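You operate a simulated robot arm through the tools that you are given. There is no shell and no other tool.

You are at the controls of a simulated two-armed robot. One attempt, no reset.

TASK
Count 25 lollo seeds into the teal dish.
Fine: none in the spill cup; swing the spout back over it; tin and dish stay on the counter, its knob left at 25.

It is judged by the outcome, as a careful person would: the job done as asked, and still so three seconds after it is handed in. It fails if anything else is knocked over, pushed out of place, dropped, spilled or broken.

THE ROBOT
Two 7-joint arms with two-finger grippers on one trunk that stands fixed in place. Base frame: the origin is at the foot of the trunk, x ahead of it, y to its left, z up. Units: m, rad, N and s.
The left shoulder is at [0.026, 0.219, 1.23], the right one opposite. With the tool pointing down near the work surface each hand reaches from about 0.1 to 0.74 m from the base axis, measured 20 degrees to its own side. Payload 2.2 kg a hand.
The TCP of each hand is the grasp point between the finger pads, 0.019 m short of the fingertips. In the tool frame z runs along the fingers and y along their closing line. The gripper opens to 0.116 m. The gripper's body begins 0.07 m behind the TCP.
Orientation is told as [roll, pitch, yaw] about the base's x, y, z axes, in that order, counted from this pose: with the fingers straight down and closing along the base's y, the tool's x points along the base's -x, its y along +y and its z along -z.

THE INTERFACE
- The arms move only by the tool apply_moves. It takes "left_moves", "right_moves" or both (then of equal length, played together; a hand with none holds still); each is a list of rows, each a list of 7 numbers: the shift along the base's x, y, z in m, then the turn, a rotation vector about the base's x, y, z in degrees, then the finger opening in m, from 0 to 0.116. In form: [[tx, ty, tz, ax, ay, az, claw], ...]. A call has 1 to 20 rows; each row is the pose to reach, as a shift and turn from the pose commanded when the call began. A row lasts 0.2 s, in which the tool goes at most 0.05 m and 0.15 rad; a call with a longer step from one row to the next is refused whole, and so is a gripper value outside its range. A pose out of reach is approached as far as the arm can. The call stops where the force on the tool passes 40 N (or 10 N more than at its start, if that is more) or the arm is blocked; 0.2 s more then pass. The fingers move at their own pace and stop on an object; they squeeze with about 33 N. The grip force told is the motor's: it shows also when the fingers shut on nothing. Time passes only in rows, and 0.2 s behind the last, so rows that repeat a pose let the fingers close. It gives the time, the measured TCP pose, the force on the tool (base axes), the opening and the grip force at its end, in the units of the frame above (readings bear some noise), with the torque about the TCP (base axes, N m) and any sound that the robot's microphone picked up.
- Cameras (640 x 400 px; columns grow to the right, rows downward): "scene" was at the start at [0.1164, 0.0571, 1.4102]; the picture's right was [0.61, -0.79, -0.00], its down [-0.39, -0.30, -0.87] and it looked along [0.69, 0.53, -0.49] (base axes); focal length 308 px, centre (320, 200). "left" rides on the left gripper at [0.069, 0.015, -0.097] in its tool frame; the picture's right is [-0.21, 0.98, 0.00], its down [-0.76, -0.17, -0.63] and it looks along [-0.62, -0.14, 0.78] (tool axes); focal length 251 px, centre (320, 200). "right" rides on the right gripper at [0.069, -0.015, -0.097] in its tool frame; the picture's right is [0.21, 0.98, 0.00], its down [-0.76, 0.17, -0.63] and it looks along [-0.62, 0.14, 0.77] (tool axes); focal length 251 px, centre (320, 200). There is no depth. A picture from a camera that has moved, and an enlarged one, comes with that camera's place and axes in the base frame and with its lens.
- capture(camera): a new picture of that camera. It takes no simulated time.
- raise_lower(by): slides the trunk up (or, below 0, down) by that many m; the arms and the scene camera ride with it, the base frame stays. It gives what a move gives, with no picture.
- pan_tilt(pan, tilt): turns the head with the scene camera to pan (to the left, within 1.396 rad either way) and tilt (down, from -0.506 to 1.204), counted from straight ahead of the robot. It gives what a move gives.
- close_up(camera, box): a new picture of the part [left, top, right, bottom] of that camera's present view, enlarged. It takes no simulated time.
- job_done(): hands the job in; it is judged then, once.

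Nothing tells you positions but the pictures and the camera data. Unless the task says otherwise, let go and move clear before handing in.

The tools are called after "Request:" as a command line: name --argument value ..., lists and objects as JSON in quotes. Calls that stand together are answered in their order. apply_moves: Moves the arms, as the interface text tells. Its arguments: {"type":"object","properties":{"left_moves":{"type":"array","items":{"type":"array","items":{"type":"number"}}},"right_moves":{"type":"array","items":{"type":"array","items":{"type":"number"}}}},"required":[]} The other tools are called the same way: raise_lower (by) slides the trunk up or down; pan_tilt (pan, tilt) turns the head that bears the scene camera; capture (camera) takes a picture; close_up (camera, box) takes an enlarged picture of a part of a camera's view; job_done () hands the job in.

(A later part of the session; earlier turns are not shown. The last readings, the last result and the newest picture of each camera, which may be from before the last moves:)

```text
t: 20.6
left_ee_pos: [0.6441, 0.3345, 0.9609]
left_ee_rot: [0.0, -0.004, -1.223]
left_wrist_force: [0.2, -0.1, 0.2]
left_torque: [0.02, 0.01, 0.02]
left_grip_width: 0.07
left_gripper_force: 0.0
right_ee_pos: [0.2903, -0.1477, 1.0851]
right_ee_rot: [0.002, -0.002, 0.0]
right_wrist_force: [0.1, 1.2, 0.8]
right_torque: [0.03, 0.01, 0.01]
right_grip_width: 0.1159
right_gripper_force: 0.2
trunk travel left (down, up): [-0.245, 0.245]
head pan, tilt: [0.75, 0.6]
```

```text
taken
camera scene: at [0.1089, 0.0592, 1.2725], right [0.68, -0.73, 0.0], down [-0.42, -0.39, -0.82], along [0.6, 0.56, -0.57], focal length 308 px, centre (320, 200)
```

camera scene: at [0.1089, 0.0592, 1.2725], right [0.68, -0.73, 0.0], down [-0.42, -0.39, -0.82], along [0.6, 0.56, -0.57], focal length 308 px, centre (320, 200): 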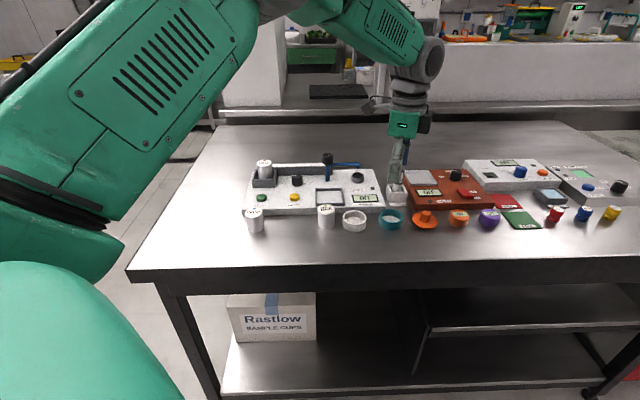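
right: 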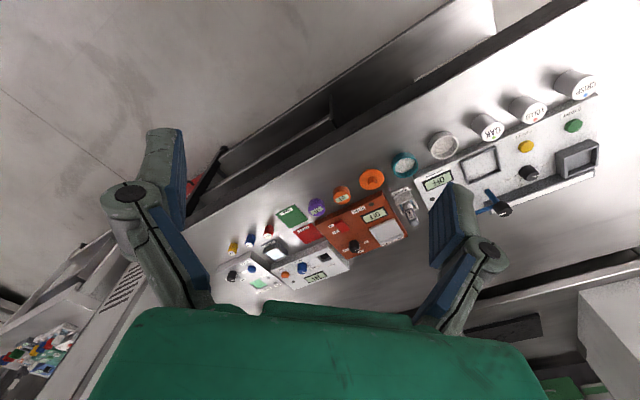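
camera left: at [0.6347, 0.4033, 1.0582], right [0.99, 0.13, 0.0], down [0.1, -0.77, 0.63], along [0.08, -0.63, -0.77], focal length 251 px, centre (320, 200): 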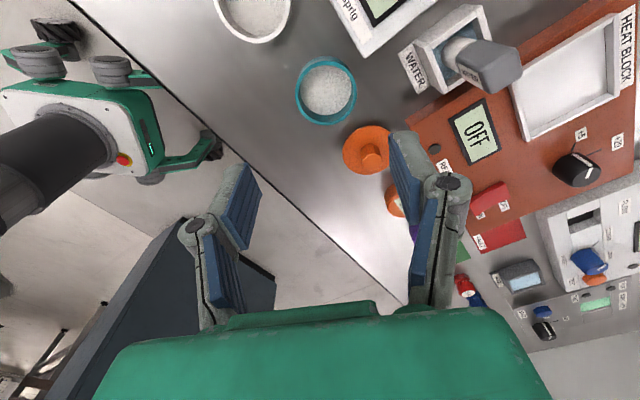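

Request:
close_up --camera "left" --box '[260, 40, 380, 140]'

Request:
close_up --camera "scene" --box '[340, 130, 440, 240]'

```text
4.00 times, centred on (320, 90) of left
camera zoom: at [0.6347, 0.4033, 1.0582], right [0.99, 0.13, 0.0], down [0.1, -0.77, 0.63], along [0.08, -0.63, -0.77], focal length 1006 px, centre (320, 640)
```

zoom: 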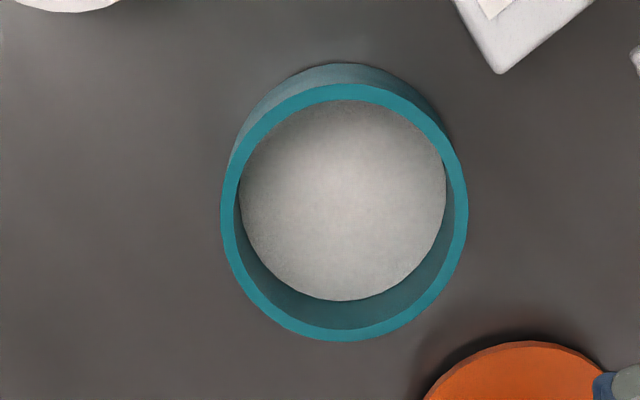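

```text
3.64 times, centred on (390, 185) of scene
camera zoom: at [0.1089, 0.0592, 1.2725], right [0.68, -0.73, 0.0], down [-0.42, -0.39, -0.82], along [0.6, 0.56, -0.57], focal length 1121 px, centre (66, 254)
```

zoom: 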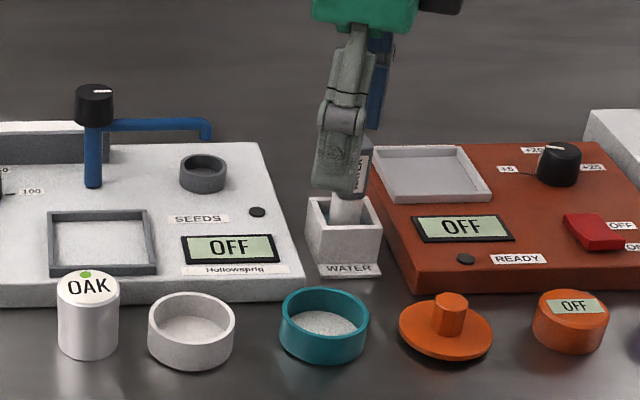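

Combining views puts the dish at about (0.650, 0.333) with its rim at z≈0.827. I'll shift and go halfway down to verify.

Request:
apply_moves --left_moves '[[0.0055, -0.001, -0.03, 0, 0, 0, 0.07], [0.0055, -0.001, -0.065, 0, 0, 0, 0.07], [0.0055, -0.001, -0.082, 0, 0, 0, 0.07], [0.0055, -0.001, -0.082, 0, 0, 0, 0.07]]'

Request:
close_up --camera "left" --box '[220, 60, 420, 220]'

Request:
close_up --camera "scene" --box '[340, 150, 440, 240]'

```text
t: 21.6
left_ee_pos: [0.6503, 0.3332, 0.8806]
left_ee_rot: [0.002, -0.002, -1.221]
left_wrist_force: [-1.1, 0.2, 0.4]
left_torque: [0.03, 0.02, 0.02]
left_grip_width: 0.0699
left_gripper_force: 0.0
right_ee_pos: [0.2909, -0.1484, 1.0861]
right_ee_rot: [0.002, -0.001, 0.0]
right_wrist_force: [1.2, -0.1, 0.0]
right_torque: [-0.01, 0.0, -0.01]
right_grip_width: 0.1158
right_gripper_force: 0.0
trunk travel left (down, up): [-0.245, 0.245]
head pan, tilt: [0.75, 0.6]
```

```text
2.50 times, centred on (320, 140) of left
camera zoom: at [0.64, 0.4034, 0.9756], right [0.99, 0.13, 0.0], down [0.1, -0.77, 0.63], along [0.08, -0.63, -0.77], focal length 629 px, centre (320, 350)
```

zoom: 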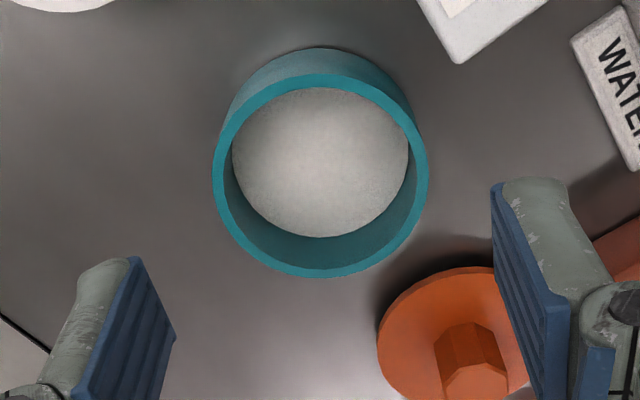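

```text
4.44 times, centred on (390, 195) of scene
camera zoom: at [0.109, 0.0592, 1.2725], right [0.68, -0.73, 0.0], down [-0.42, -0.39, -0.82], along [0.6, 0.56, -0.57], focal length 1370 px, centre (9, 222)
```

zoom: 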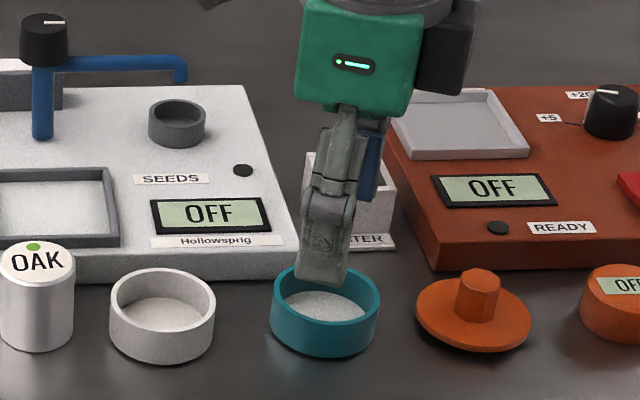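

Aligned to within about 2 mm. I'll lower so the tips stay clear of the table and grip the dish by its upper wall.

Request:
apply_moves --left_moves '[[0.0005, 0.002, -0.025, 0, 0, 0, 0.07], [0.0005, 0.002, -0.047, 0, 0, 0, 0.07], [0.0005, 0.002, -0.047, 0, 0, 0, 0.062], [0.0005, 0.002, -0.047, 0, 0, 0, 0.056], [0.0005, 0.002, -0.047, 0, 0, 0, 0.05], [0.0005, 0.002, -0.047, 0, 0, 0, 0.045], [0.0005, 0.002, -0.047, 0, 0, 0, 0.045]]'

Request:
close_up --camera "left" --box '[220, 60, 420, 220]'

Request:
close_up --camera "scene" --box '[340, 150, 440, 240]'

```text
t: 23.2
left_ee_pos: [0.6498, 0.3353, 0.8328]
left_ee_rot: [-0.001, -0.004, -1.222]
left_wrist_force: [-0.5, -0.4, 0.8]
left_torque: [0.0, 0.02, 0.01]
left_grip_width: 0.0512
left_gripper_force: 32.5
right_ee_pos: [0.2908, -0.1475, 1.0863]
right_ee_rot: [0.002, -0.001, -0.001]
right_wrist_force: [-0.1, -0.1, 0.2]
right_torque: [0.03, -0.02, -0.04]
right_grip_width: 0.1162
right_gripper_force: 0.0
trunk travel left (down, up): [-0.245, 0.245]
head pan, tilt: [0.75, 0.6]
```

```text
2.50 times, centred on (320, 140) of left
camera zoom: at [0.6397, 0.4046, 0.9286], right [0.99, 0.13, 0.0], down [0.1, -0.77, 0.63], along [0.08, -0.63, -0.77], focal length 629 px, centre (320, 350)
```

zoom: 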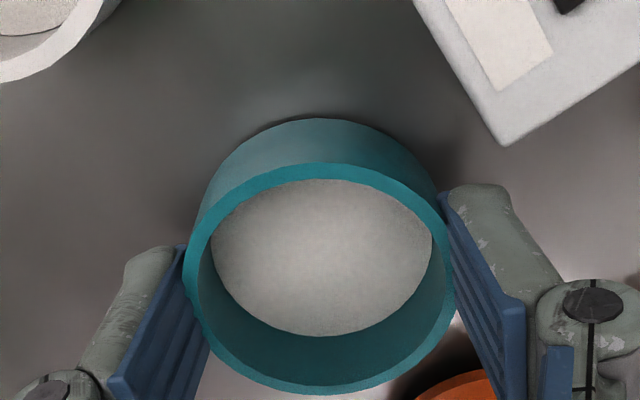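

```text
4.44 times, centred on (390, 195) of scene
camera zoom: at [0.109, 0.0592, 1.2725], right [0.68, -0.73, 0.0], down [-0.42, -0.39, -0.82], along [0.6, 0.56, -0.57], focal length 1370 px, centre (9, 222)
```

zoom: 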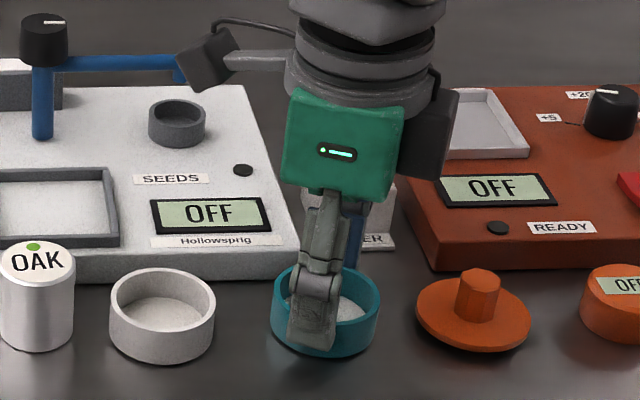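

The dish is gripped at 51 mm. I'll lift it straight up and check that it's held level.

Request:
apply_moves --left_moves '[[0, 0, 0.015, 0, 0, 0, 0.045], [0, 0, 0.045, 0, 0, 0, 0.045], [0, 0, 0.08, 0, 0, 0, 0.045], [0, 0, 0.08, 0, 0, 0, 0.045]]'

Request:
capture --camera "left"

Request:
close_up --camera "scene" --box '[300, 130, 440, 240]'

```text
t: 24.2
left_ee_pos: [0.6492, 0.3342, 0.9139]
left_ee_rot: [-0.003, -0.004, -1.221]
left_wrist_force: [-0.2, -0.1, -1.1]
left_torque: [0.0, -0.01, -0.01]
left_grip_width: 0.0511
left_gripper_force: 33.2
right_ee_pos: [0.2911, -0.1484, 1.0854]
right_ee_rot: [0.0, -0.004, 0.0]
right_wrist_force: [-0.5, -0.6, -1.0]
right_torque: [0.04, 0.01, 0.01]
right_grip_width: 0.1161
right_gripper_force: 0.0
trunk travel left (down, up): [-0.245, 0.245]
head pan, tilt: [0.75, 0.6]
```

```text
taken
camera left: at [0.6396, 0.404, 1.009], right [0.99, 0.13, 0.0], down [0.1, -0.77, 0.63], along [0.08, -0.63, -0.77], focal length 251 px, centre (320, 200)
```

left: 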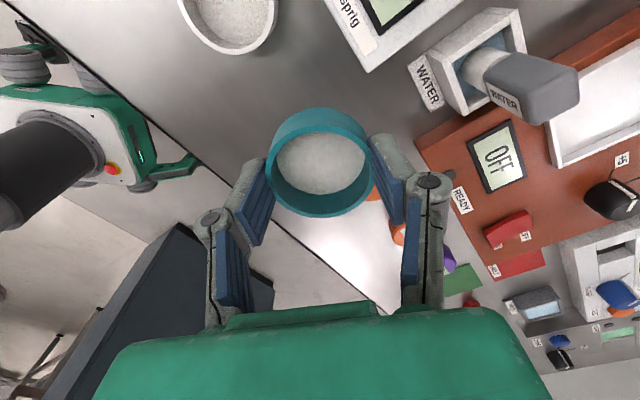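

```text
3.64 times, centred on (370, 185) of scene
camera zoom: at [0.1095, 0.059, 1.2724], right [0.68, -0.73, 0.0], down [-0.42, -0.39, -0.82], along [0.6, 0.56, -0.57], focal length 1121 px, centre (138, 254)
```

zoom: 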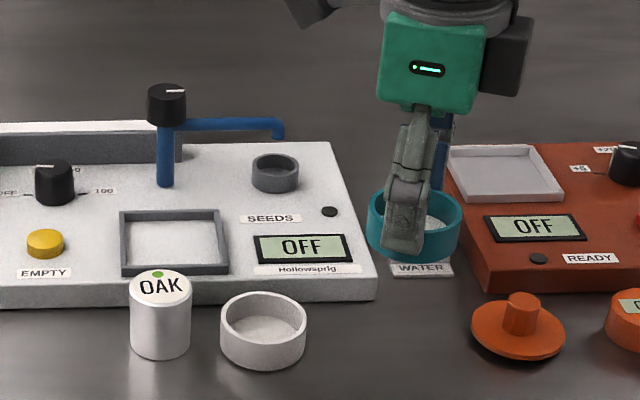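

The dish is held level. I'll carry it over the square pan frame near (0.602, 0.491) and look.

Request:
apply_moves --left_moves '[[-0.012, 0.04, 0.005, 0, 0, 0, 0.045], [-0.024, 0.08, 0.005, 0, 0, 0, 0.045], [-0.036, 0.12, 0.005, 0, 0, 0, 0.045], [-0.047, 0.157, 0.005, 0, 0, 0, 0.045], [-0.047, 0.157, 0.005, 0, 0, 0, 0.045], [-0.047, 0.157, 0.005, 0, 0, 0, 0.045]]'

Request:
close_up --camera "left" --box '[200, 20, 440, 220]'

Request:
close_up --camera "scene" --box '[290, 130, 390, 230]'

```text
t: 25.6
left_ee_pos: [0.6027, 0.4891, 0.9218]
left_ee_rot: [0.0, -0.004, -1.222]
left_wrist_force: [0.4, 0.2, -0.5]
left_torque: [-0.02, -0.01, 0.01]
left_grip_width: 0.0506
left_gripper_force: 33.4
right_ee_pos: [0.291, -0.1472, 1.0864]
right_ee_rot: [-0.002, -0.002, -0.001]
right_wrist_force: [0.3, 0.7, 0.8]
right_torque: [0.0, 0.01, -0.02]
right_grip_width: 0.1159
right_gripper_force: 0.0
trunk travel left (down, up): [-0.245, 0.245]
head pan, tilt: [0.75, 0.6]
```

```text
2.00 times, centred on (320, 120) of left
camera zoom: at [0.5929, 0.56, 1.0164], right [0.99, 0.13, 0.0], down [0.1, -0.77, 0.63], along [0.08, -0.63, -0.77], focal length 503 px, centre (320, 360)
```

zoom: 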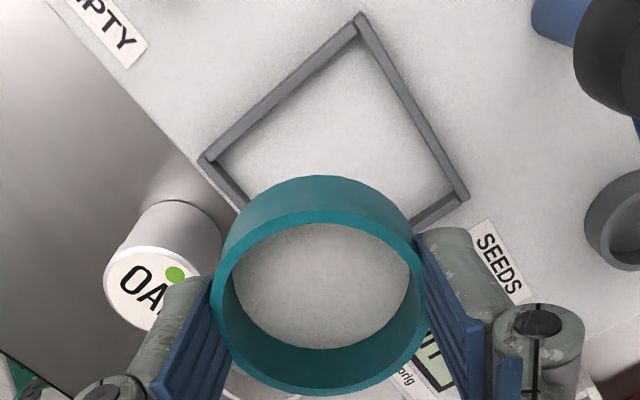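

```text
4.00 times, centred on (340, 180) of scene
camera zoom: at [0.1086, 0.0596, 1.2725], right [0.68, -0.73, 0.0], down [-0.42, -0.39, -0.82], along [0.6, 0.56, -0.57], focal length 1233 px, centre (240, 280)
```

zoom: 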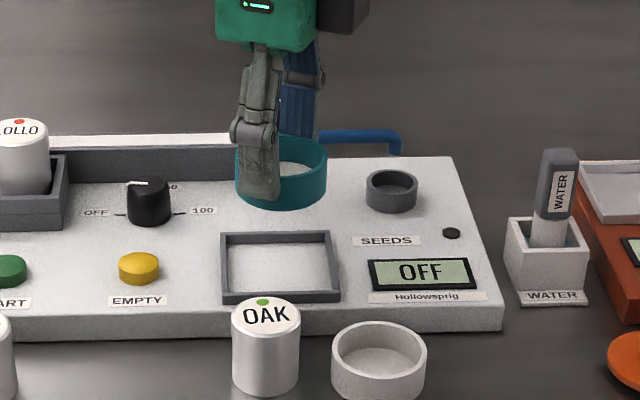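

The frame centre is at about (0.608, 0.497), with its top near z 0.833. I'll shift 6 mm in x and y and lower to just above it.

Request:
apply_moves --left_moves '[[0.006, 0.006, -0.01, 0, 0, 0, 0.045], [0.006, 0.006, -0.03, 0, 0, 0, 0.045], [0.006, 0.006, -0.05, 0, 0, 0, 0.045], [0.006, 0.006, -0.05, 0, 0, 0, 0.045], [0.006, 0.006, -0.05, 0, 0, 0, 0.045]]'

Request:
close_up --camera "left" --box '[200, 40, 440, 240]'

Request:
close_up --camera "scene" --box '[300, 160, 360, 220]'

```text
t: 26.8
left_ee_pos: [0.6078, 0.4975, 0.8684]
left_ee_rot: [-0.001, -0.003, -1.22]
left_wrist_force: [-0.5, 0.4, 0.6]
left_torque: [0.01, 0.03, -0.02]
left_grip_width: 0.0507
left_gripper_force: 33.2
right_ee_pos: [0.2911, -0.1473, 1.0859]
right_ee_rot: [-0.001, -0.001, -0.001]
right_wrist_force: [-0.2, -0.7, 0.0]
right_torque: [0.01, 0.01, -0.01]
right_grip_width: 0.1159
right_gripper_force: 0.1
trunk travel left (down, up): [-0.245, 0.245]
head pan, tilt: [0.75, 0.6]
```

```text
2.00 times, centred on (320, 140) of left
camera zoom: at [0.5975, 0.5671, 0.964], right [0.99, 0.13, 0.0], down [0.1, -0.77, 0.64], along [0.08, -0.63, -0.77], focal length 503 px, centre (320, 320)
```

zoom: 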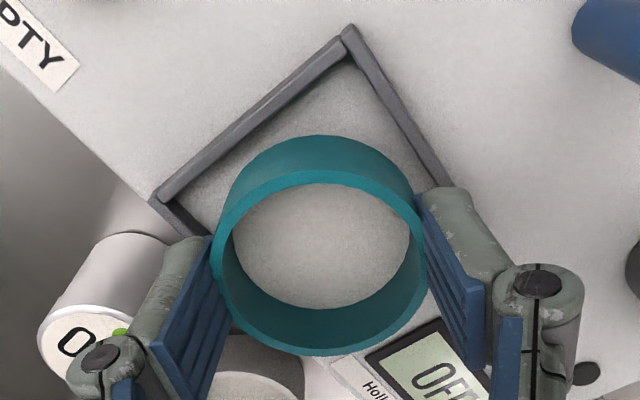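

```text
6.67 times, centred on (330, 190) of scene
camera zoom: at [0.1089, 0.0605, 1.2724], right [0.68, -0.73, 0.0], down [-0.42, -0.39, -0.82], along [0.6, 0.56, -0.57], focal length 2055 px, centre (253, 267)
```

zoom: 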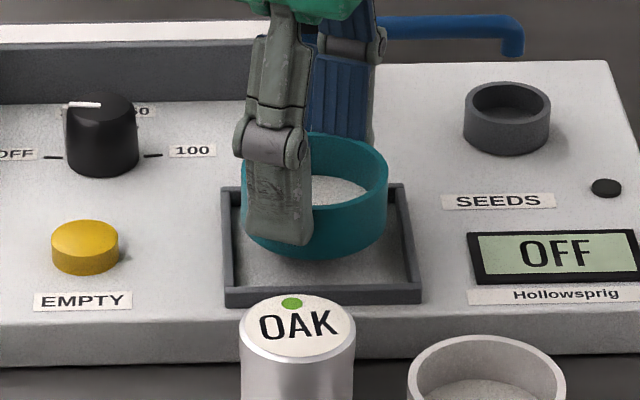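

The dish is centred over the frame. I'll lower it gently onto the pan.

Request:
apply_moves --left_moves '[[0, 0, -0.003, 0, 0, 0, 0.045], [0, 0, -0.006, 0, 0, 0, 0.045], [0, 0, -0.009, 0, 0, 0, 0.045], [0, 0, -0.011, 0, 0, 0, 0.045], [0, 0, -0.011, 0, 0, 0, 0.045]]'

Request:
close_up --camera "left" --box '[200, 40, 440, 240]'

Request:
close_up --camera "scene" --box '[300, 160, 360, 220]'

```text
t: 28.0
left_ee_pos: [0.609, 0.4983, 0.8576]
left_ee_rot: [-0.002, -0.002, -1.223]
left_wrist_force: [0.4, 0.6, 0.0]
left_torque: [0.01, -0.01, 0.01]
left_grip_width: 0.0507
left_gripper_force: 32.8
right_ee_pos: [0.2901, -0.1468, 1.0859]
right_ee_rot: [-0.001, -0.001, 0.001]
right_wrist_force: [0.3, -0.5, 0.0]
right_torque: [-0.01, 0.0, -0.03]
right_grip_width: 0.1162
right_gripper_force: 0.0
trunk travel left (down, up): [-0.245, 0.245]
head pan, tilt: [0.75, 0.6]
```

```text
2.00 times, centred on (320, 140) of left
camera zoom: at [0.5989, 0.5677, 0.9527], right [0.99, 0.13, 0.0], down [0.1, -0.77, 0.64], along [0.08, -0.63, -0.77], focal length 503 px, centre (320, 320)
```

zoom: 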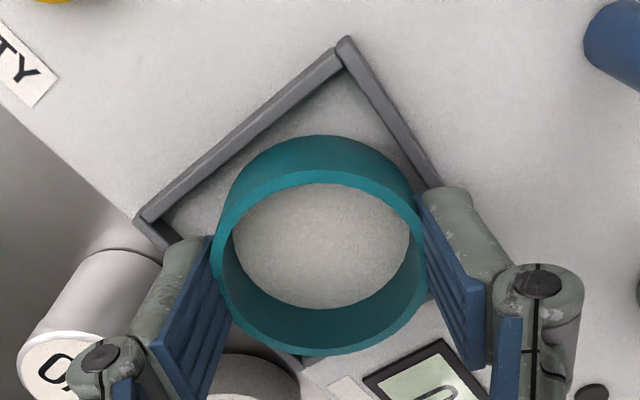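

```text
6.67 times, centred on (330, 190) of scene
camera zoom: at [0.1088, 0.0604, 1.2724], right [0.68, -0.73, 0.0], down [-0.42, -0.39, -0.82], along [0.6, 0.56, -0.57], focal length 2055 px, centre (253, 267)
```

zoom: 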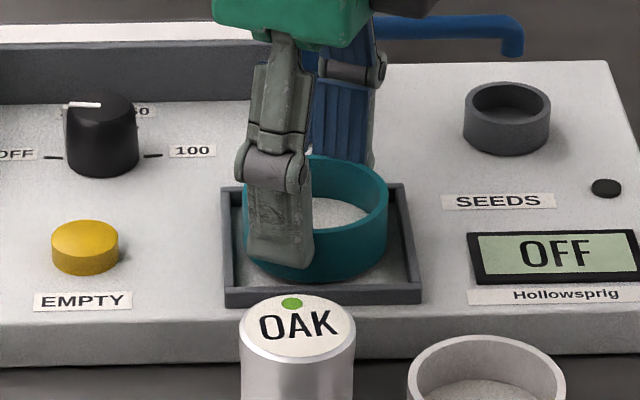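

Request:
apply_moves --left_moves '[[0, 0, -0.002, 0, 0, 0, 0.045], [0, 0, -0.004, 0, 0, 0, 0.045], [0, 0, -0.006, 0, 0, 0, 0.045], [0, 0, -0.006, 0, 0, 0, 0.045]]'

Request:
close_up --camera "left" --box '[200, 40, 440, 240]'

Request:
close_up --camera "scene" --box '[300, 160, 360, 220]'

```text
t: 29.0
left_ee_pos: [0.608, 0.4981, 0.856]
left_ee_rot: [0.005, -0.004, -1.221]
left_wrist_force: [-0.2, 4.1, 17.5]
left_torque: [0.08, 0.14, 0.0]
left_grip_width: 0.051
left_gripper_force: 32.9
right_ee_pos: [0.2899, -0.1489, 1.0862]
right_ee_rot: [0.002, -0.004, -0.001]
right_wrist_force: [-0.4, 0.6, 0.7]
right_torque: [0.0, 0.02, -0.01]
right_grip_width: 0.1159
right_gripper_force: 0.1
trunk travel left (down, up): [-0.245, 0.245]
head pan, tilt: [0.75, 0.6]
```

```text
2.00 times, centred on (320, 140) of left
camera zoom: at [0.5986, 0.5678, 0.9503], right [0.99, 0.13, 0.01], down [0.1, -0.77, 0.63], along [0.09, -0.63, -0.77], focal length 503 px, centre (320, 320)
```

zoom: 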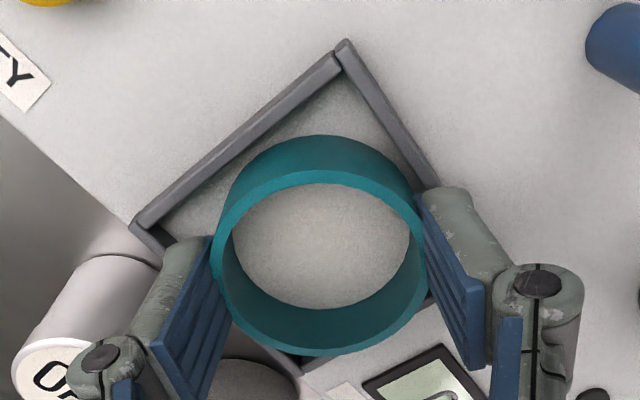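

```text
6.67 times, centred on (330, 190) of scene
camera zoom: at [0.1063, 0.0588, 1.2729], right [0.68, -0.73, 0.0], down [-0.41, -0.39, -0.82], along [0.6, 0.56, -0.57], focal length 2055 px, centre (253, 267)
```

zoom: 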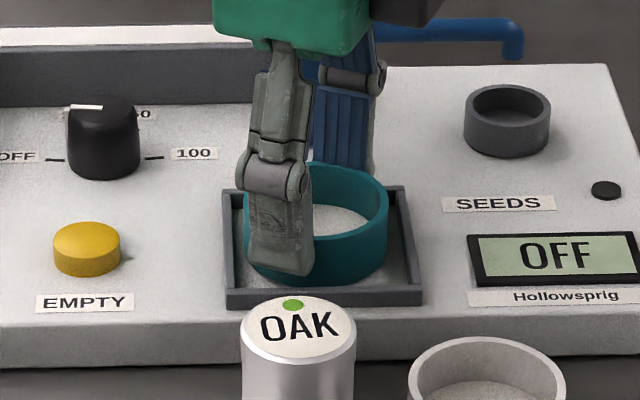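

Contact with 17 N, and the dish sits inside the frame. I'll ease off and release.

Request:
apply_moves --left_moves '[[0, 0, 0.003, 0, 0, 0, 0.045], [0, 0, 0.004, 0, 0, 0, 0.045], [0, 0, 0.004, 0, 0, 0, 0.056], [0, 0, 0.004, 0, 0, 0, 0.062], [0, 0, 0.004, 0, 0, 0, 0.062]]'

Request:
close_up --camera "left" --box '[200, 40, 440, 240]'

Request:
close_up --camera "scene" --box '[300, 160, 360, 220]'

```text
t: 30.2
left_ee_pos: [0.6094, 0.4984, 0.857]
left_ee_rot: [0.0, -0.004, -1.223]
left_wrist_force: [0.4, -0.4, 0.0]
left_torque: [0.01, -0.01, 0.01]
left_grip_width: 0.062
left_gripper_force: 0.0
right_ee_pos: [0.2904, -0.148, 1.0862]
right_ee_rot: [0.001, -0.002, 0.0]
right_wrist_force: [0.8, 0.5, -0.1]
right_torque: [0.0, 0.03, -0.01]
right_grip_width: 0.1161
right_gripper_force: 0.0
trunk travel left (down, up): [-0.245, 0.245]
head pan, tilt: [0.75, 0.6]
```

```text
2.00 times, centred on (320, 140) of left
camera zoom: at [0.5991, 0.5681, 0.9509], right [0.99, 0.13, 0.0], down [0.1, -0.77, 0.64], along [0.08, -0.63, -0.77], focal length 503 px, centre (320, 320)
```

zoom: 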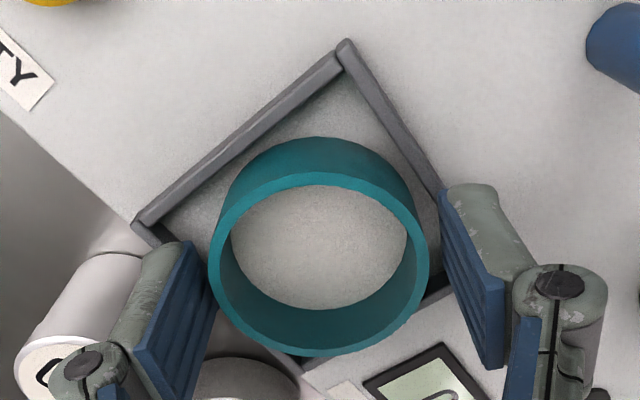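

```text
6.67 times, centred on (330, 190) of scene
camera zoom: at [0.1089, 0.0606, 1.2724], right [0.68, -0.73, 0.0], down [-0.42, -0.39, -0.82], along [0.6, 0.56, -0.57], focal length 2055 px, centre (253, 267)
```

zoom: 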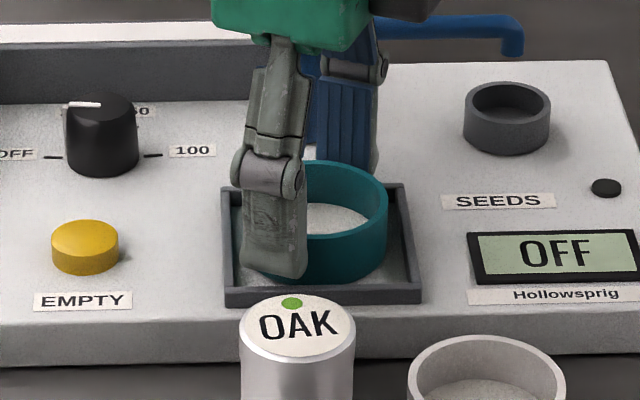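

The dish is released in place. I'll rise, turn to close front-to-back (yaw −45.6°), and hover over the OAK tin to put it back.

Request:
apply_moves --left_moves '[[0, 0, 0.03, 0, 0, 0, 0.062], [0, 0, 0.07, 0, 0, 0, 0.062], [-0.02, -0.016, 0.09, 0, 0, 8, 0.066], [-0.045, -0.037, 0.09, 0, 0, 16, 0.066], [-0.069, -0.057, 0.09, 0, 0, 24.4, 0.066], [-0.069, -0.057, 0.09, 0, 0, 24.4, 0.066]]'

Request:
capture --camera "left"

Request:
close_up --camera "left" --box '[240, 50, 400, 170]'

Request:
close_up --camera "scene" --box '[290, 150, 390, 240]'

```text
t: 31.6
left_ee_pos: [0.54, 0.4424, 0.9434]
left_ee_rot: [-0.001, -0.002, -0.794]
left_wrist_force: [0.0, 0.0, -0.7]
left_torque: [0.01, 0.0, -0.01]
left_grip_width: 0.0659
left_gripper_force: 0.1
right_ee_pos: [0.2912, -0.1472, 1.0863]
right_ee_rot: [-0.001, -0.002, 0.0]
right_wrist_force: [-0.1, -0.4, 0.2]
right_torque: [-0.02, 0.0, 0.0]
right_grip_width: 0.1162
right_gripper_force: 0.1
trunk travel left (down, up): [-0.245, 0.245]
head pan, tilt: [0.75, 0.6]
```

```text
taken
camera left: at [0.5018, 0.5014, 1.04], right [0.85, 0.53, 0.0], down [0.41, -0.65, 0.63], along [0.34, -0.54, -0.77], focal length 251 px, centre (320, 200)
```

left: 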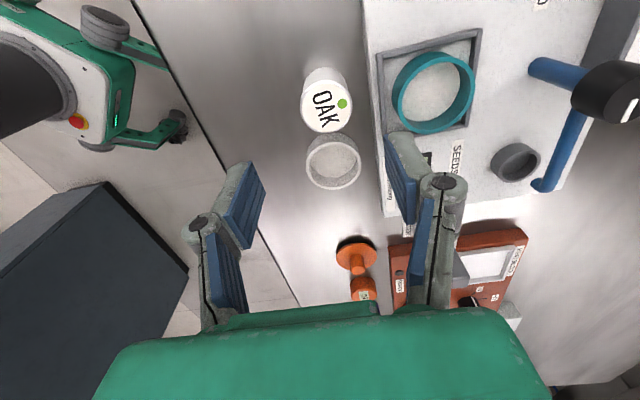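

```text
3.33 times, centred on (320, 110) of left
camera zoom: at [0.5018, 0.5014, 1.04], right [0.85, 0.53, 0.0], down [0.41, -0.65, 0.63], along [0.34, -0.54, -0.77], focal length 838 px, centre (320, 500)
```

zoom: 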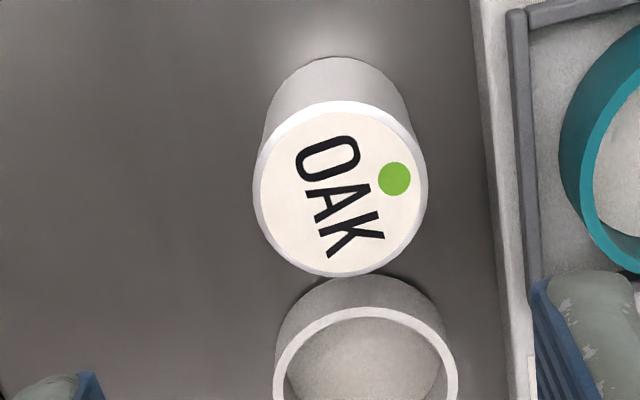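

```text
4.44 times, centred on (340, 195) of scene
camera zoom: at [0.1087, 0.0596, 1.2724], right [0.68, -0.73, 0.0], down [-0.42, -0.39, -0.82], along [0.6, 0.56, -0.57], focal length 1370 px, centre (231, 222)
```

zoom: 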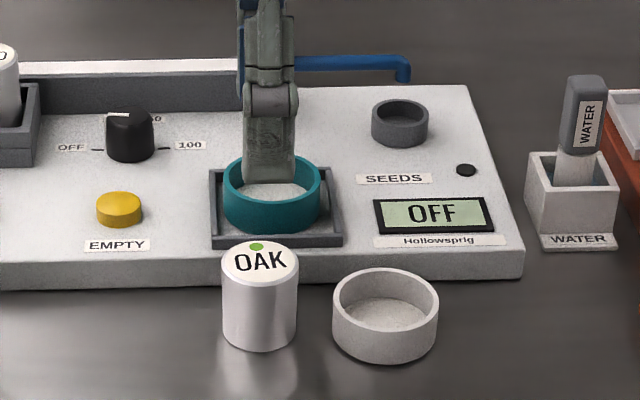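

OAK isn't rotated, only shifted. I'll centre on it and descend with the tips kept above the counter's top.

Request:
apply_moves --left_moves '[[0.002, 0.004, -0.02, 0, 0, 0, 0.056], [0.002, 0.004, -0.055, 0, 0, 0, 0.056], [0.002, 0.004, -0.07, 0, 0, 0, 0.056], [0.002, 0.004, -0.07, 0, 0, 0, 0.056]]'

Request:
close_up --camera "left" --box '[200, 60, 440, 220]'

Request:
close_up --camera "scene" --box '[290, 150, 390, 240]'

```text
t: 32.6
left_ee_pos: [0.5404, 0.4457, 0.8747]
left_ee_rot: [-0.001, -0.004, -0.796]
left_wrist_force: [-0.1, 0.5, 0.2]
left_torque: [-0.06, 0.05, -0.02]
left_grip_width: 0.0562
left_gripper_force: 0.0
right_ee_pos: [0.2899, -0.1477, 1.0865]
right_ee_rot: [0.002, 0.0, 0.0]
right_wrist_force: [0.1, -0.1, 0.2]
right_torque: [0.01, 0.0, 0.02]
right_grip_width: 0.116
right_gripper_force: 0.1
trunk travel left (down, up): [-0.245, 0.245]
head pan, tilt: [0.75, 0.6]
```

```text
2.50 times, centred on (320, 140) of left
camera zoom: at [0.5032, 0.5052, 0.9701], right [0.85, 0.53, 0.0], down [0.41, -0.66, 0.64], along [0.34, -0.54, -0.77], focal length 629 px, centre (320, 350)
```

zoom: 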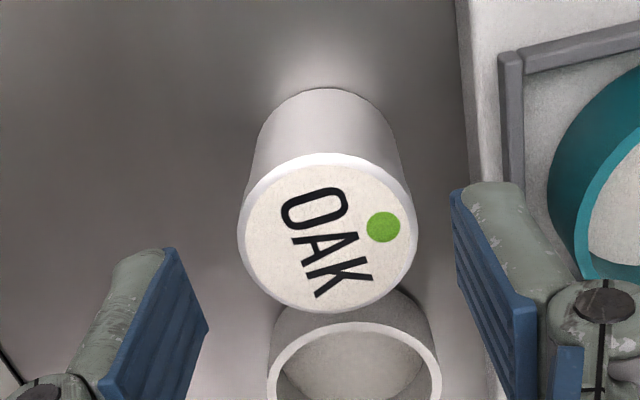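

```text
4.44 times, centred on (340, 195) of scene
camera zoom: at [0.1084, 0.0601, 1.2725], right [0.68, -0.73, 0.0], down [-0.42, -0.39, -0.82], along [0.6, 0.56, -0.57], focal length 1370 px, centre (231, 222)
```

zoom: 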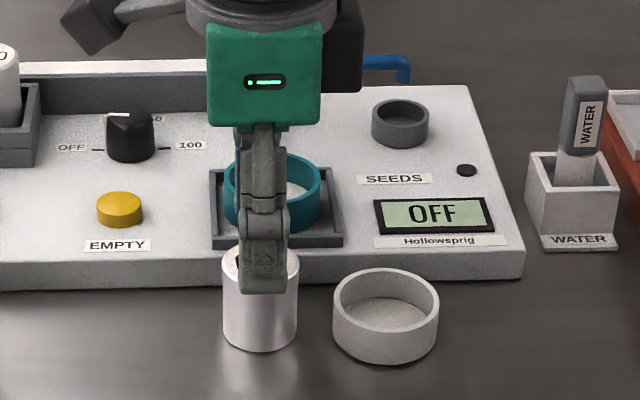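

Request:
apply_moves --left_moves '[[-0.0007, 0.005, 0, 0, 0, 0, 0.056], [-0.0007, 0.005, -0.0165, 0, 0, 0, 0.056], [-0.0007, 0.005, -0.0165, 0, 0, 0, 0.048], [-0.0007, 0.005, -0.0165, 0, 0, 0, 0.042], [-0.0007, 0.005, -0.0165, 0, 0, 0, 0.036], [-0.0007, 0.005, -0.0165, 0, 0, 0, 0.032], [-0.0007, 0.005, -0.0165, 0, 0, 0, 0.032]]'

Request:
close_up --camera "left" --box '[200, 60, 440, 220]'

Request:
close_up --camera "scene" --box '[290, 150, 390, 240]'

```text
t: 34.2
left_ee_pos: [0.5399, 0.4501, 0.8593]
left_ee_rot: [0.0, -0.005, -0.796]
left_wrist_force: [-0.4, 0.9, 1.2]
left_torque: [0.0, -0.03, -0.03]
left_grip_width: 0.0402
left_gripper_force: 32.4
right_ee_pos: [0.2903, -0.1462, 1.0865]
right_ee_rot: [0.0, -0.001, 0.0]
right_wrist_force: [0.2, 0.2, 0.2]
right_torque: [0.0, -0.02, -0.01]
right_grip_width: 0.1161
right_gripper_force: 0.0
trunk travel left (down, up): [-0.245, 0.245]
head pan, tilt: [0.75, 0.6]
```

```text
2.50 times, centred on (320, 140) of left
camera zoom: at [0.5018, 0.5095, 0.9553], right [0.85, 0.53, 0.0], down [0.41, -0.66, 0.64], along [0.34, -0.54, -0.77], focal length 629 px, centre (320, 350)
```

zoom: 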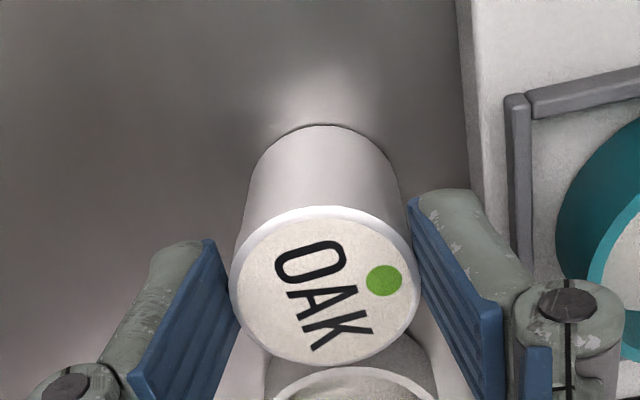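

```text
4.44 times, centred on (340, 195) of scene
camera zoom: at [0.1082, 0.0599, 1.2725], right [0.68, -0.73, 0.0], down [-0.42, -0.39, -0.82], along [0.6, 0.56, -0.57], focal length 1370 px, centre (231, 222)
```

zoom: 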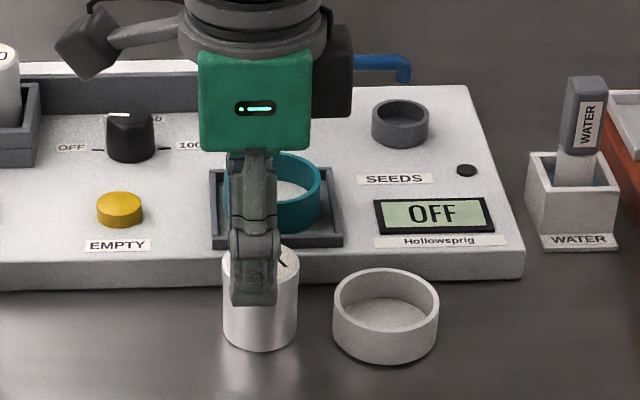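

OAK is gripped. I'll lift it a few millimetres, move it back by about (−0.017, +0.008), and set it down.

Request:
apply_moves --left_moves '[[0, 0, 0.006, 0, 0, 0, 0.032], [-0.008, 0.004, 0.006, 0, 0, 0, 0.032], [-0.0165, 0.0083, 0.006, 0, 0, 0, 0.032], [-0.0165, 0.0083, 0.006, 0, 0, 0, 0.032], [-0.0165, 0.0083, 0.002, 0, 0, 0, 0.032], [-0.0165, 0.0083, 0, 0, 0, 0, 0.032], [-0.0165, 0.0083, 0, 0, 0, 0, 0.032]]'

Request:
close_up --camera "scene" --box '[240, 180, 340, 240]'

```text
t: 35.8
left_ee_pos: [0.5239, 0.4584, 0.8598]
left_ee_rot: [0.002, -0.004, -0.797]
left_wrist_force: [-0.3, 1.7, 5.2]
left_torque: [0.03, 0.02, -0.02]
left_grip_width: 0.0404
left_gripper_force: 32.9
right_ee_pos: [0.2897, -0.1472, 1.0873]
right_ee_rot: [0.0, -0.002, -0.002]
right_wrist_force: [0.2, -0.6, -0.7]
right_torque: [-0.02, -0.01, -0.01]
right_grip_width: 0.1159
right_gripper_force: 0.1
trunk travel left (down, up): [-0.245, 0.245]
head pan, tilt: [0.75, 0.6]
```

```text
6.40 times, centred on (290, 210) of scene
camera zoom: at [0.1076, 0.0598, 1.2726], right [0.68, -0.73, 0.0], down [-0.42, -0.39, -0.82], along [0.6, 0.56, -0.57], focal length 1973 px, centre (512, 136)
```

zoom: 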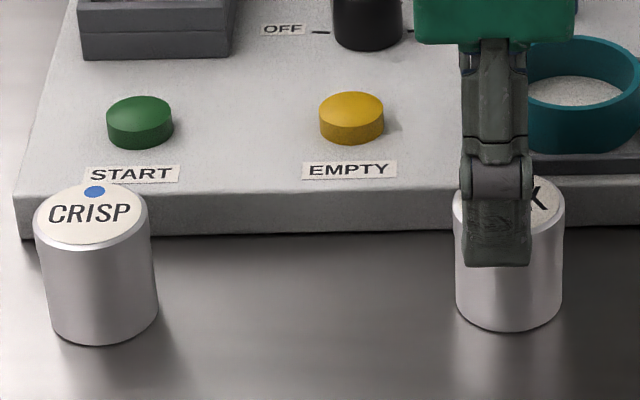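

OAK is back within about 2 mm. I'll do the last 1.8 mm correction, release and rise.

Request:
apply_moves --left_moves '[[0, 0, 0.003, 0, 0, 0, 0.032], [-0.0013, -0.0012, 0.003, 0, 0, 0, 0.032], [-0.0013, -0.0012, 0.0005, 0, 0, 0, 0.032], [-0.0013, -0.0012, 0.0005, 0, 0, 0, 0.042], [-0.0013, -0.0012, 0.0005, 0, 0, 0, 0.052], [-0.0013, -0.0012, 0.0005, 0, 0, 0, 0.056], [-0.0013, -0.0012, 0.03, 0, 0, 0, 0.056], [-0.0013, -0.0012, 0.07, 0, 0, 0, 0.056], [-0.0013, -0.0012, 0.11, 0, 0, 0, 0.056], [-0.0013, -0.0012, 0.11, 0, 0, 0, 0.056]]'

Request:
close_up --camera "scene" --box '[240, 180, 340, 240]'

Request:
close_up --camera "scene" --box '[230, 130, 430, 240]'

```text
t: 38.0
left_ee_pos: [0.5255, 0.4584, 0.9674]
left_ee_rot: [0.002, -0.001, -0.794]
left_wrist_force: [1.6, -0.7, -0.2]
left_torque: [0.03, 0.0, 0.01]
left_grip_width: 0.0559
left_gripper_force: 0.1
right_ee_pos: [0.2898, -0.1468, 1.0863]
right_ee_rot: [-0.001, -0.002, 0.0]
right_wrist_force: [0.0, -0.5, 1.2]
right_torque: [0.0, 0.01, 0.01]
right_grip_width: 0.116
right_gripper_force: 0.0
trunk travel left (down, up): [-0.245, 0.245]
head pan, tilt: [0.75, 0.6]
```

```text
6.40 times, centred on (290, 210) of scene
camera zoom: at [0.1086, 0.0598, 1.2724], right [0.68, -0.73, 0.0], down [-0.42, -0.39, -0.82], along [0.6, 0.56, -0.57], focal length 1973 px, centre (512, 136)
```

zoom: 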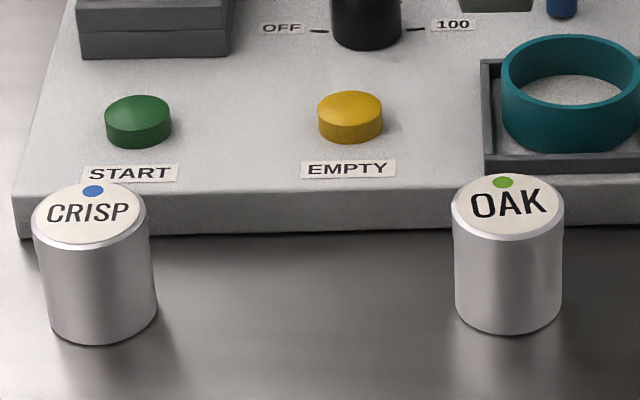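

```text
3.20 times, centred on (330, 185) of scene
camera zoom: at [0.1086, 0.0598, 1.2724], right [0.68, -0.73, 0.0], down [-0.42, -0.39, -0.82], along [0.6, 0.56, -0.57], focal length 986 px, centre (288, 248)
```

zoom: 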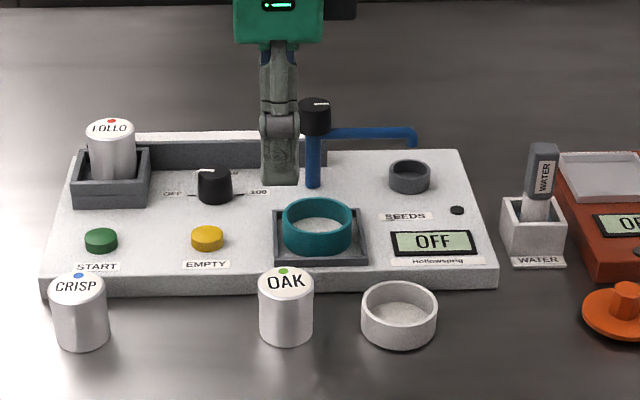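

OAK is back at its original pixels, and the tin and dish are seated. Next I'll hover over the selector knob, turned for a −60° twist, and take a close look.

Request:
apply_moves --left_moves '[[0.0, 0.01, 0, 0, 0, 8, 0.056], [0.005, 0.02, 0, 0, 0, 16, 0.056], [0.01, 0.03, 0, 0, 0, 24, 0.056], [0.015, 0.04, 0, 0, 0, 32, 0.056], [0.02, 0.05, 0, 0, 0, 40, 0.056], [0.025, 0.06, 0, 0, 0, 48, 0.056], [0.03, 0.07, 0, 0, 0, 56, 0.056], [0.035, 0.08, 0, 0, 0, 64, 0.056], [0.04, 0.09, 0, 0, 0, 72, 0.056], [0.045, 0.1, 0, 0, 0, 80, 0.056], [0.05, 0.11, 0, 0, 0, 88, 0.056], [0.055, 0.12, 0, 0, 0, 96, 0.056], [0.06, 0.132, 0, 0, 0, 104, 0.056], [0.06, 0.132, 0, 0, 0, 112, 0.056], [0.06, 0.132, 0, 0, 0, 120, 0.056], [0.06, 0.132, 0, 0, 0, 120, 0.056]]'

Request:
capture --camera "left"

Request:
close_up --camera "left" --box '[250, 40, 410, 160]'

Request:
close_up --camera "scene" --box '[260, 140, 340, 220]'

```text
t: 41.4
left_ee_pos: [0.5835, 0.5886, 0.968]
left_ee_rot: [0.001, -0.001, 1.301]
left_wrist_force: [-0.6, -0.5, 0.0]
left_torque: [0.0, 0.01, -0.02]
left_grip_width: 0.0562
left_gripper_force: 0.1
right_ee_pos: [0.29, -0.1475, 1.0864]
right_ee_rot: [-0.002, 0.0, 0.0]
right_wrist_force: [0.8, 0.7, 0.9]
right_torque: [-0.02, 0.01, 0.03]
right_grip_width: 0.1158
right_gripper_force: 0.1
trunk travel left (down, up): [-0.245, 0.245]
head pan, tilt: [0.75, 0.6]
```

```text
taken
camera left: at [0.5507, 0.526, 1.0644], right [-0.88, 0.47, 0.0], down [0.36, 0.68, 0.63], along [0.29, 0.56, -0.77], focal length 251 px, centre (320, 200)
```

left: 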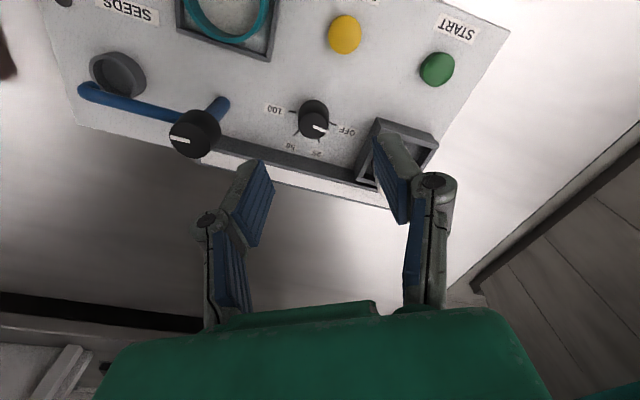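

```text
3.33 times, centred on (330, 100) of left
camera zoom: at [0.5507, 0.526, 1.0644], right [-0.88, 0.47, 0.0], down [0.36, 0.68, 0.63], along [0.29, 0.56, -0.77], focal length 838 px, centre (287, 533)
```

zoom: 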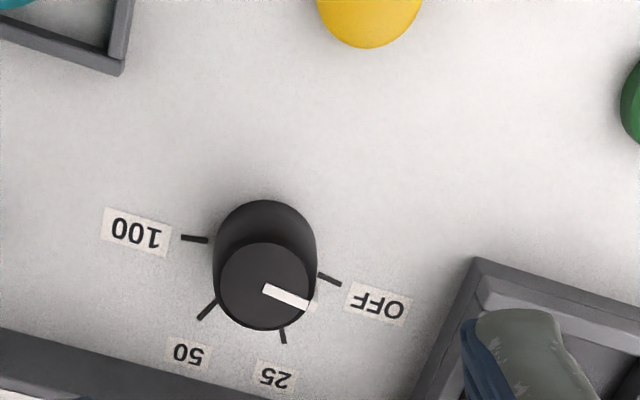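

```text
5.00 times, centred on (300, 180) of scene
camera zoom: at [0.1086, 0.0607, 1.2724], right [0.68, -0.73, 0.0], down [-0.42, -0.39, -0.82], along [0.6, 0.56, -0.57], focal length 1541 px, centre (420, 300)
```

zoom: 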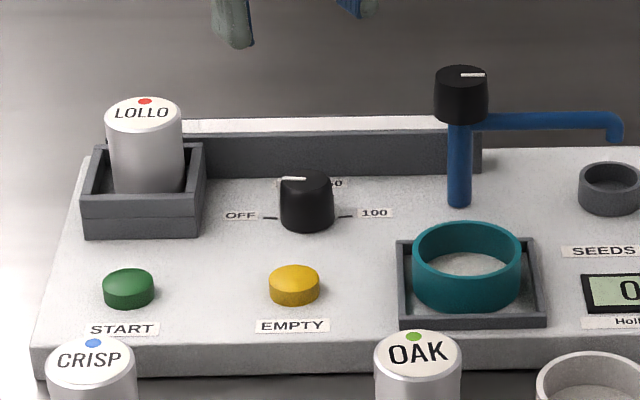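

The dial reads OFF, 25, 50, 100 at 60° steps clockwise, with the pointer at OFF. The knob is near (0.599, 0.603), top z≈0.852. I'll move over it and descend partway.

Request:
apply_moves --left_moves '[[0.008, 0.007, -0.02, 0, 0, 0, 0.05], [0.0155, 0.0144, -0.05, 0, 0, 0, 0.05], [0.0155, 0.0144, -0.08, 0, 0, 0, 0.05], [0.0155, 0.0144, -0.08, 0, 0, 0, 0.05]]'

Request:
close_up --camera "left" --box '[220, 60, 420, 220]'

Request:
close_up --camera "scene" --box '[260, 140, 340, 220]'

```text
t: 42.4
left_ee_pos: [0.6004, 0.6049, 0.8878]
left_ee_rot: [0.004, -0.002, 1.297]
left_wrist_force: [-0.4, 0.9, -0.2]
left_torque: [0.01, 0.01, 0.03]
left_grip_width: 0.0499
left_gripper_force: 0.0
right_ee_pos: [0.2902, -0.1481, 1.0868]
right_ee_rot: [0.002, -0.002, 0.0]
right_wrist_force: [0.1, 0.7, -0.2]
right_torque: [0.0, -0.03, 0.0]
right_grip_width: 0.1159
right_gripper_force: 0.2
trunk travel left (down, up): [-0.245, 0.245]
head pan, tilt: [0.75, 0.6]
```

```text
2.50 times, centred on (320, 140) of left
camera zoom: at [0.5662, 0.5409, 0.9833], right [-0.88, 0.47, 0.0], down [0.36, 0.68, 0.63], along [0.3, 0.56, -0.77], focal length 629 px, centre (320, 350)
```

zoom: 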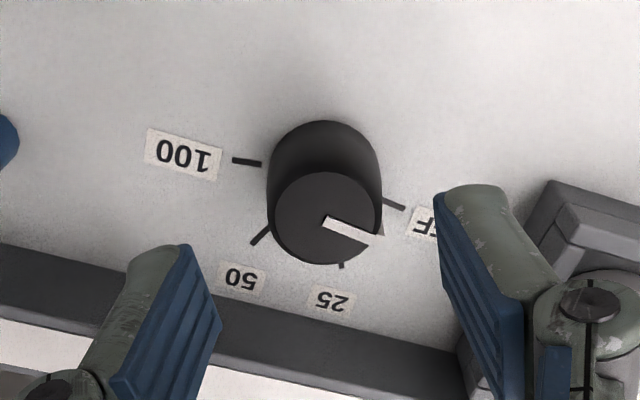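

```text
5.00 times, centred on (300, 180) of scene
camera zoom: at [0.1085, 0.0607, 1.2724], right [0.68, -0.73, 0.0], down [-0.42, -0.39, -0.82], along [0.6, 0.56, -0.57], focal length 1541 px, centre (420, 300)
```

zoom: 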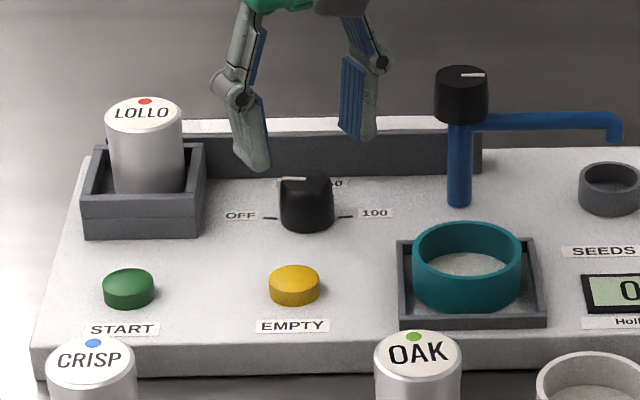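

Request:
apply_moves --left_moves '[[-0.0015, -0.001, -0.015, 0, 0, 0, 0.05], [-0.0015, -0.001, -0.031, 0, 0, 0, 0.05], [-0.0015, -0.001, -0.031, 0, 0, 0, 0.04], [-0.0015, -0.001, -0.031, 0, 0, 0, 0.03], [-0.0015, -0.001, -0.031, 0, 0, 0, 0.022], [-0.0015, -0.001, -0.031, 0, 0, 0, 0.018], [-0.0015, -0.001, -0.031, 0, 0, 0, 0.018]]'

Request:
close_up --camera "left" --box '[220, 60, 420, 220]'

Request:
close_up --camera "scene" --box '[260, 140, 340, 220]'

```text
t: 44.0
left_ee_pos: [0.5986, 0.603, 0.8592]
left_ee_rot: [-0.001, -0.001, 1.298]
left_wrist_force: [5.7, -2.1, -1.8]
left_torque: [0.05, -0.15, -0.01]
left_grip_width: 0.0294
left_gripper_force: 45.5
right_ee_pos: [0.2906, -0.1465, 1.0866]
right_ee_rot: [0.001, -0.001, 0.0]
right_wrist_force: [-0.4, -0.2, -0.1]
right_torque: [-0.01, 0.01, 0.0]
right_grip_width: 0.1159
right_gripper_force: 0.0
trunk travel left (down, up): [-0.245, 0.245]
head pan, tilt: [0.75, 0.6]
```

```text
2.50 times, centred on (320, 140) of left
camera zoom: at [0.5645, 0.5387, 0.9527], right [-0.88, 0.47, 0.0], down [0.36, 0.68, 0.63], along [0.3, 0.56, -0.77], focal length 629 px, centre (320, 350)
```

zoom: 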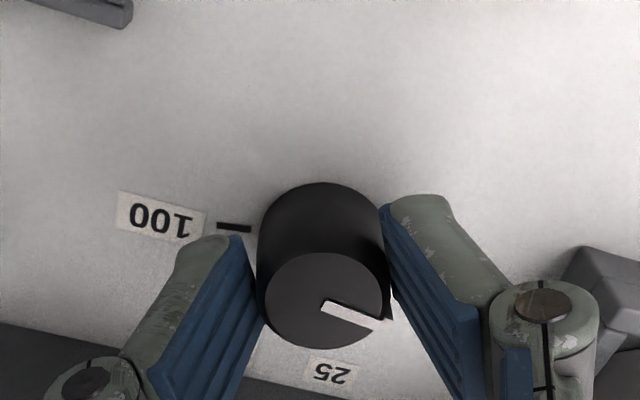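

```text
5.00 times, centred on (300, 180) of scene
camera zoom: at [0.1098, 0.0606, 1.2723], right [0.68, -0.73, 0.0], down [-0.42, -0.39, -0.82], along [0.6, 0.56, -0.57], focal length 1541 px, centre (420, 300)
```

zoom: 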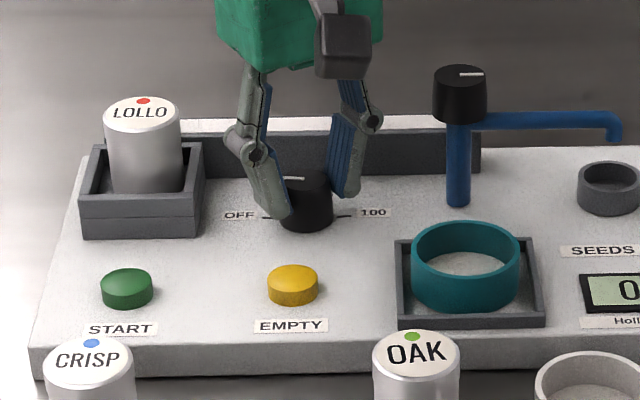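

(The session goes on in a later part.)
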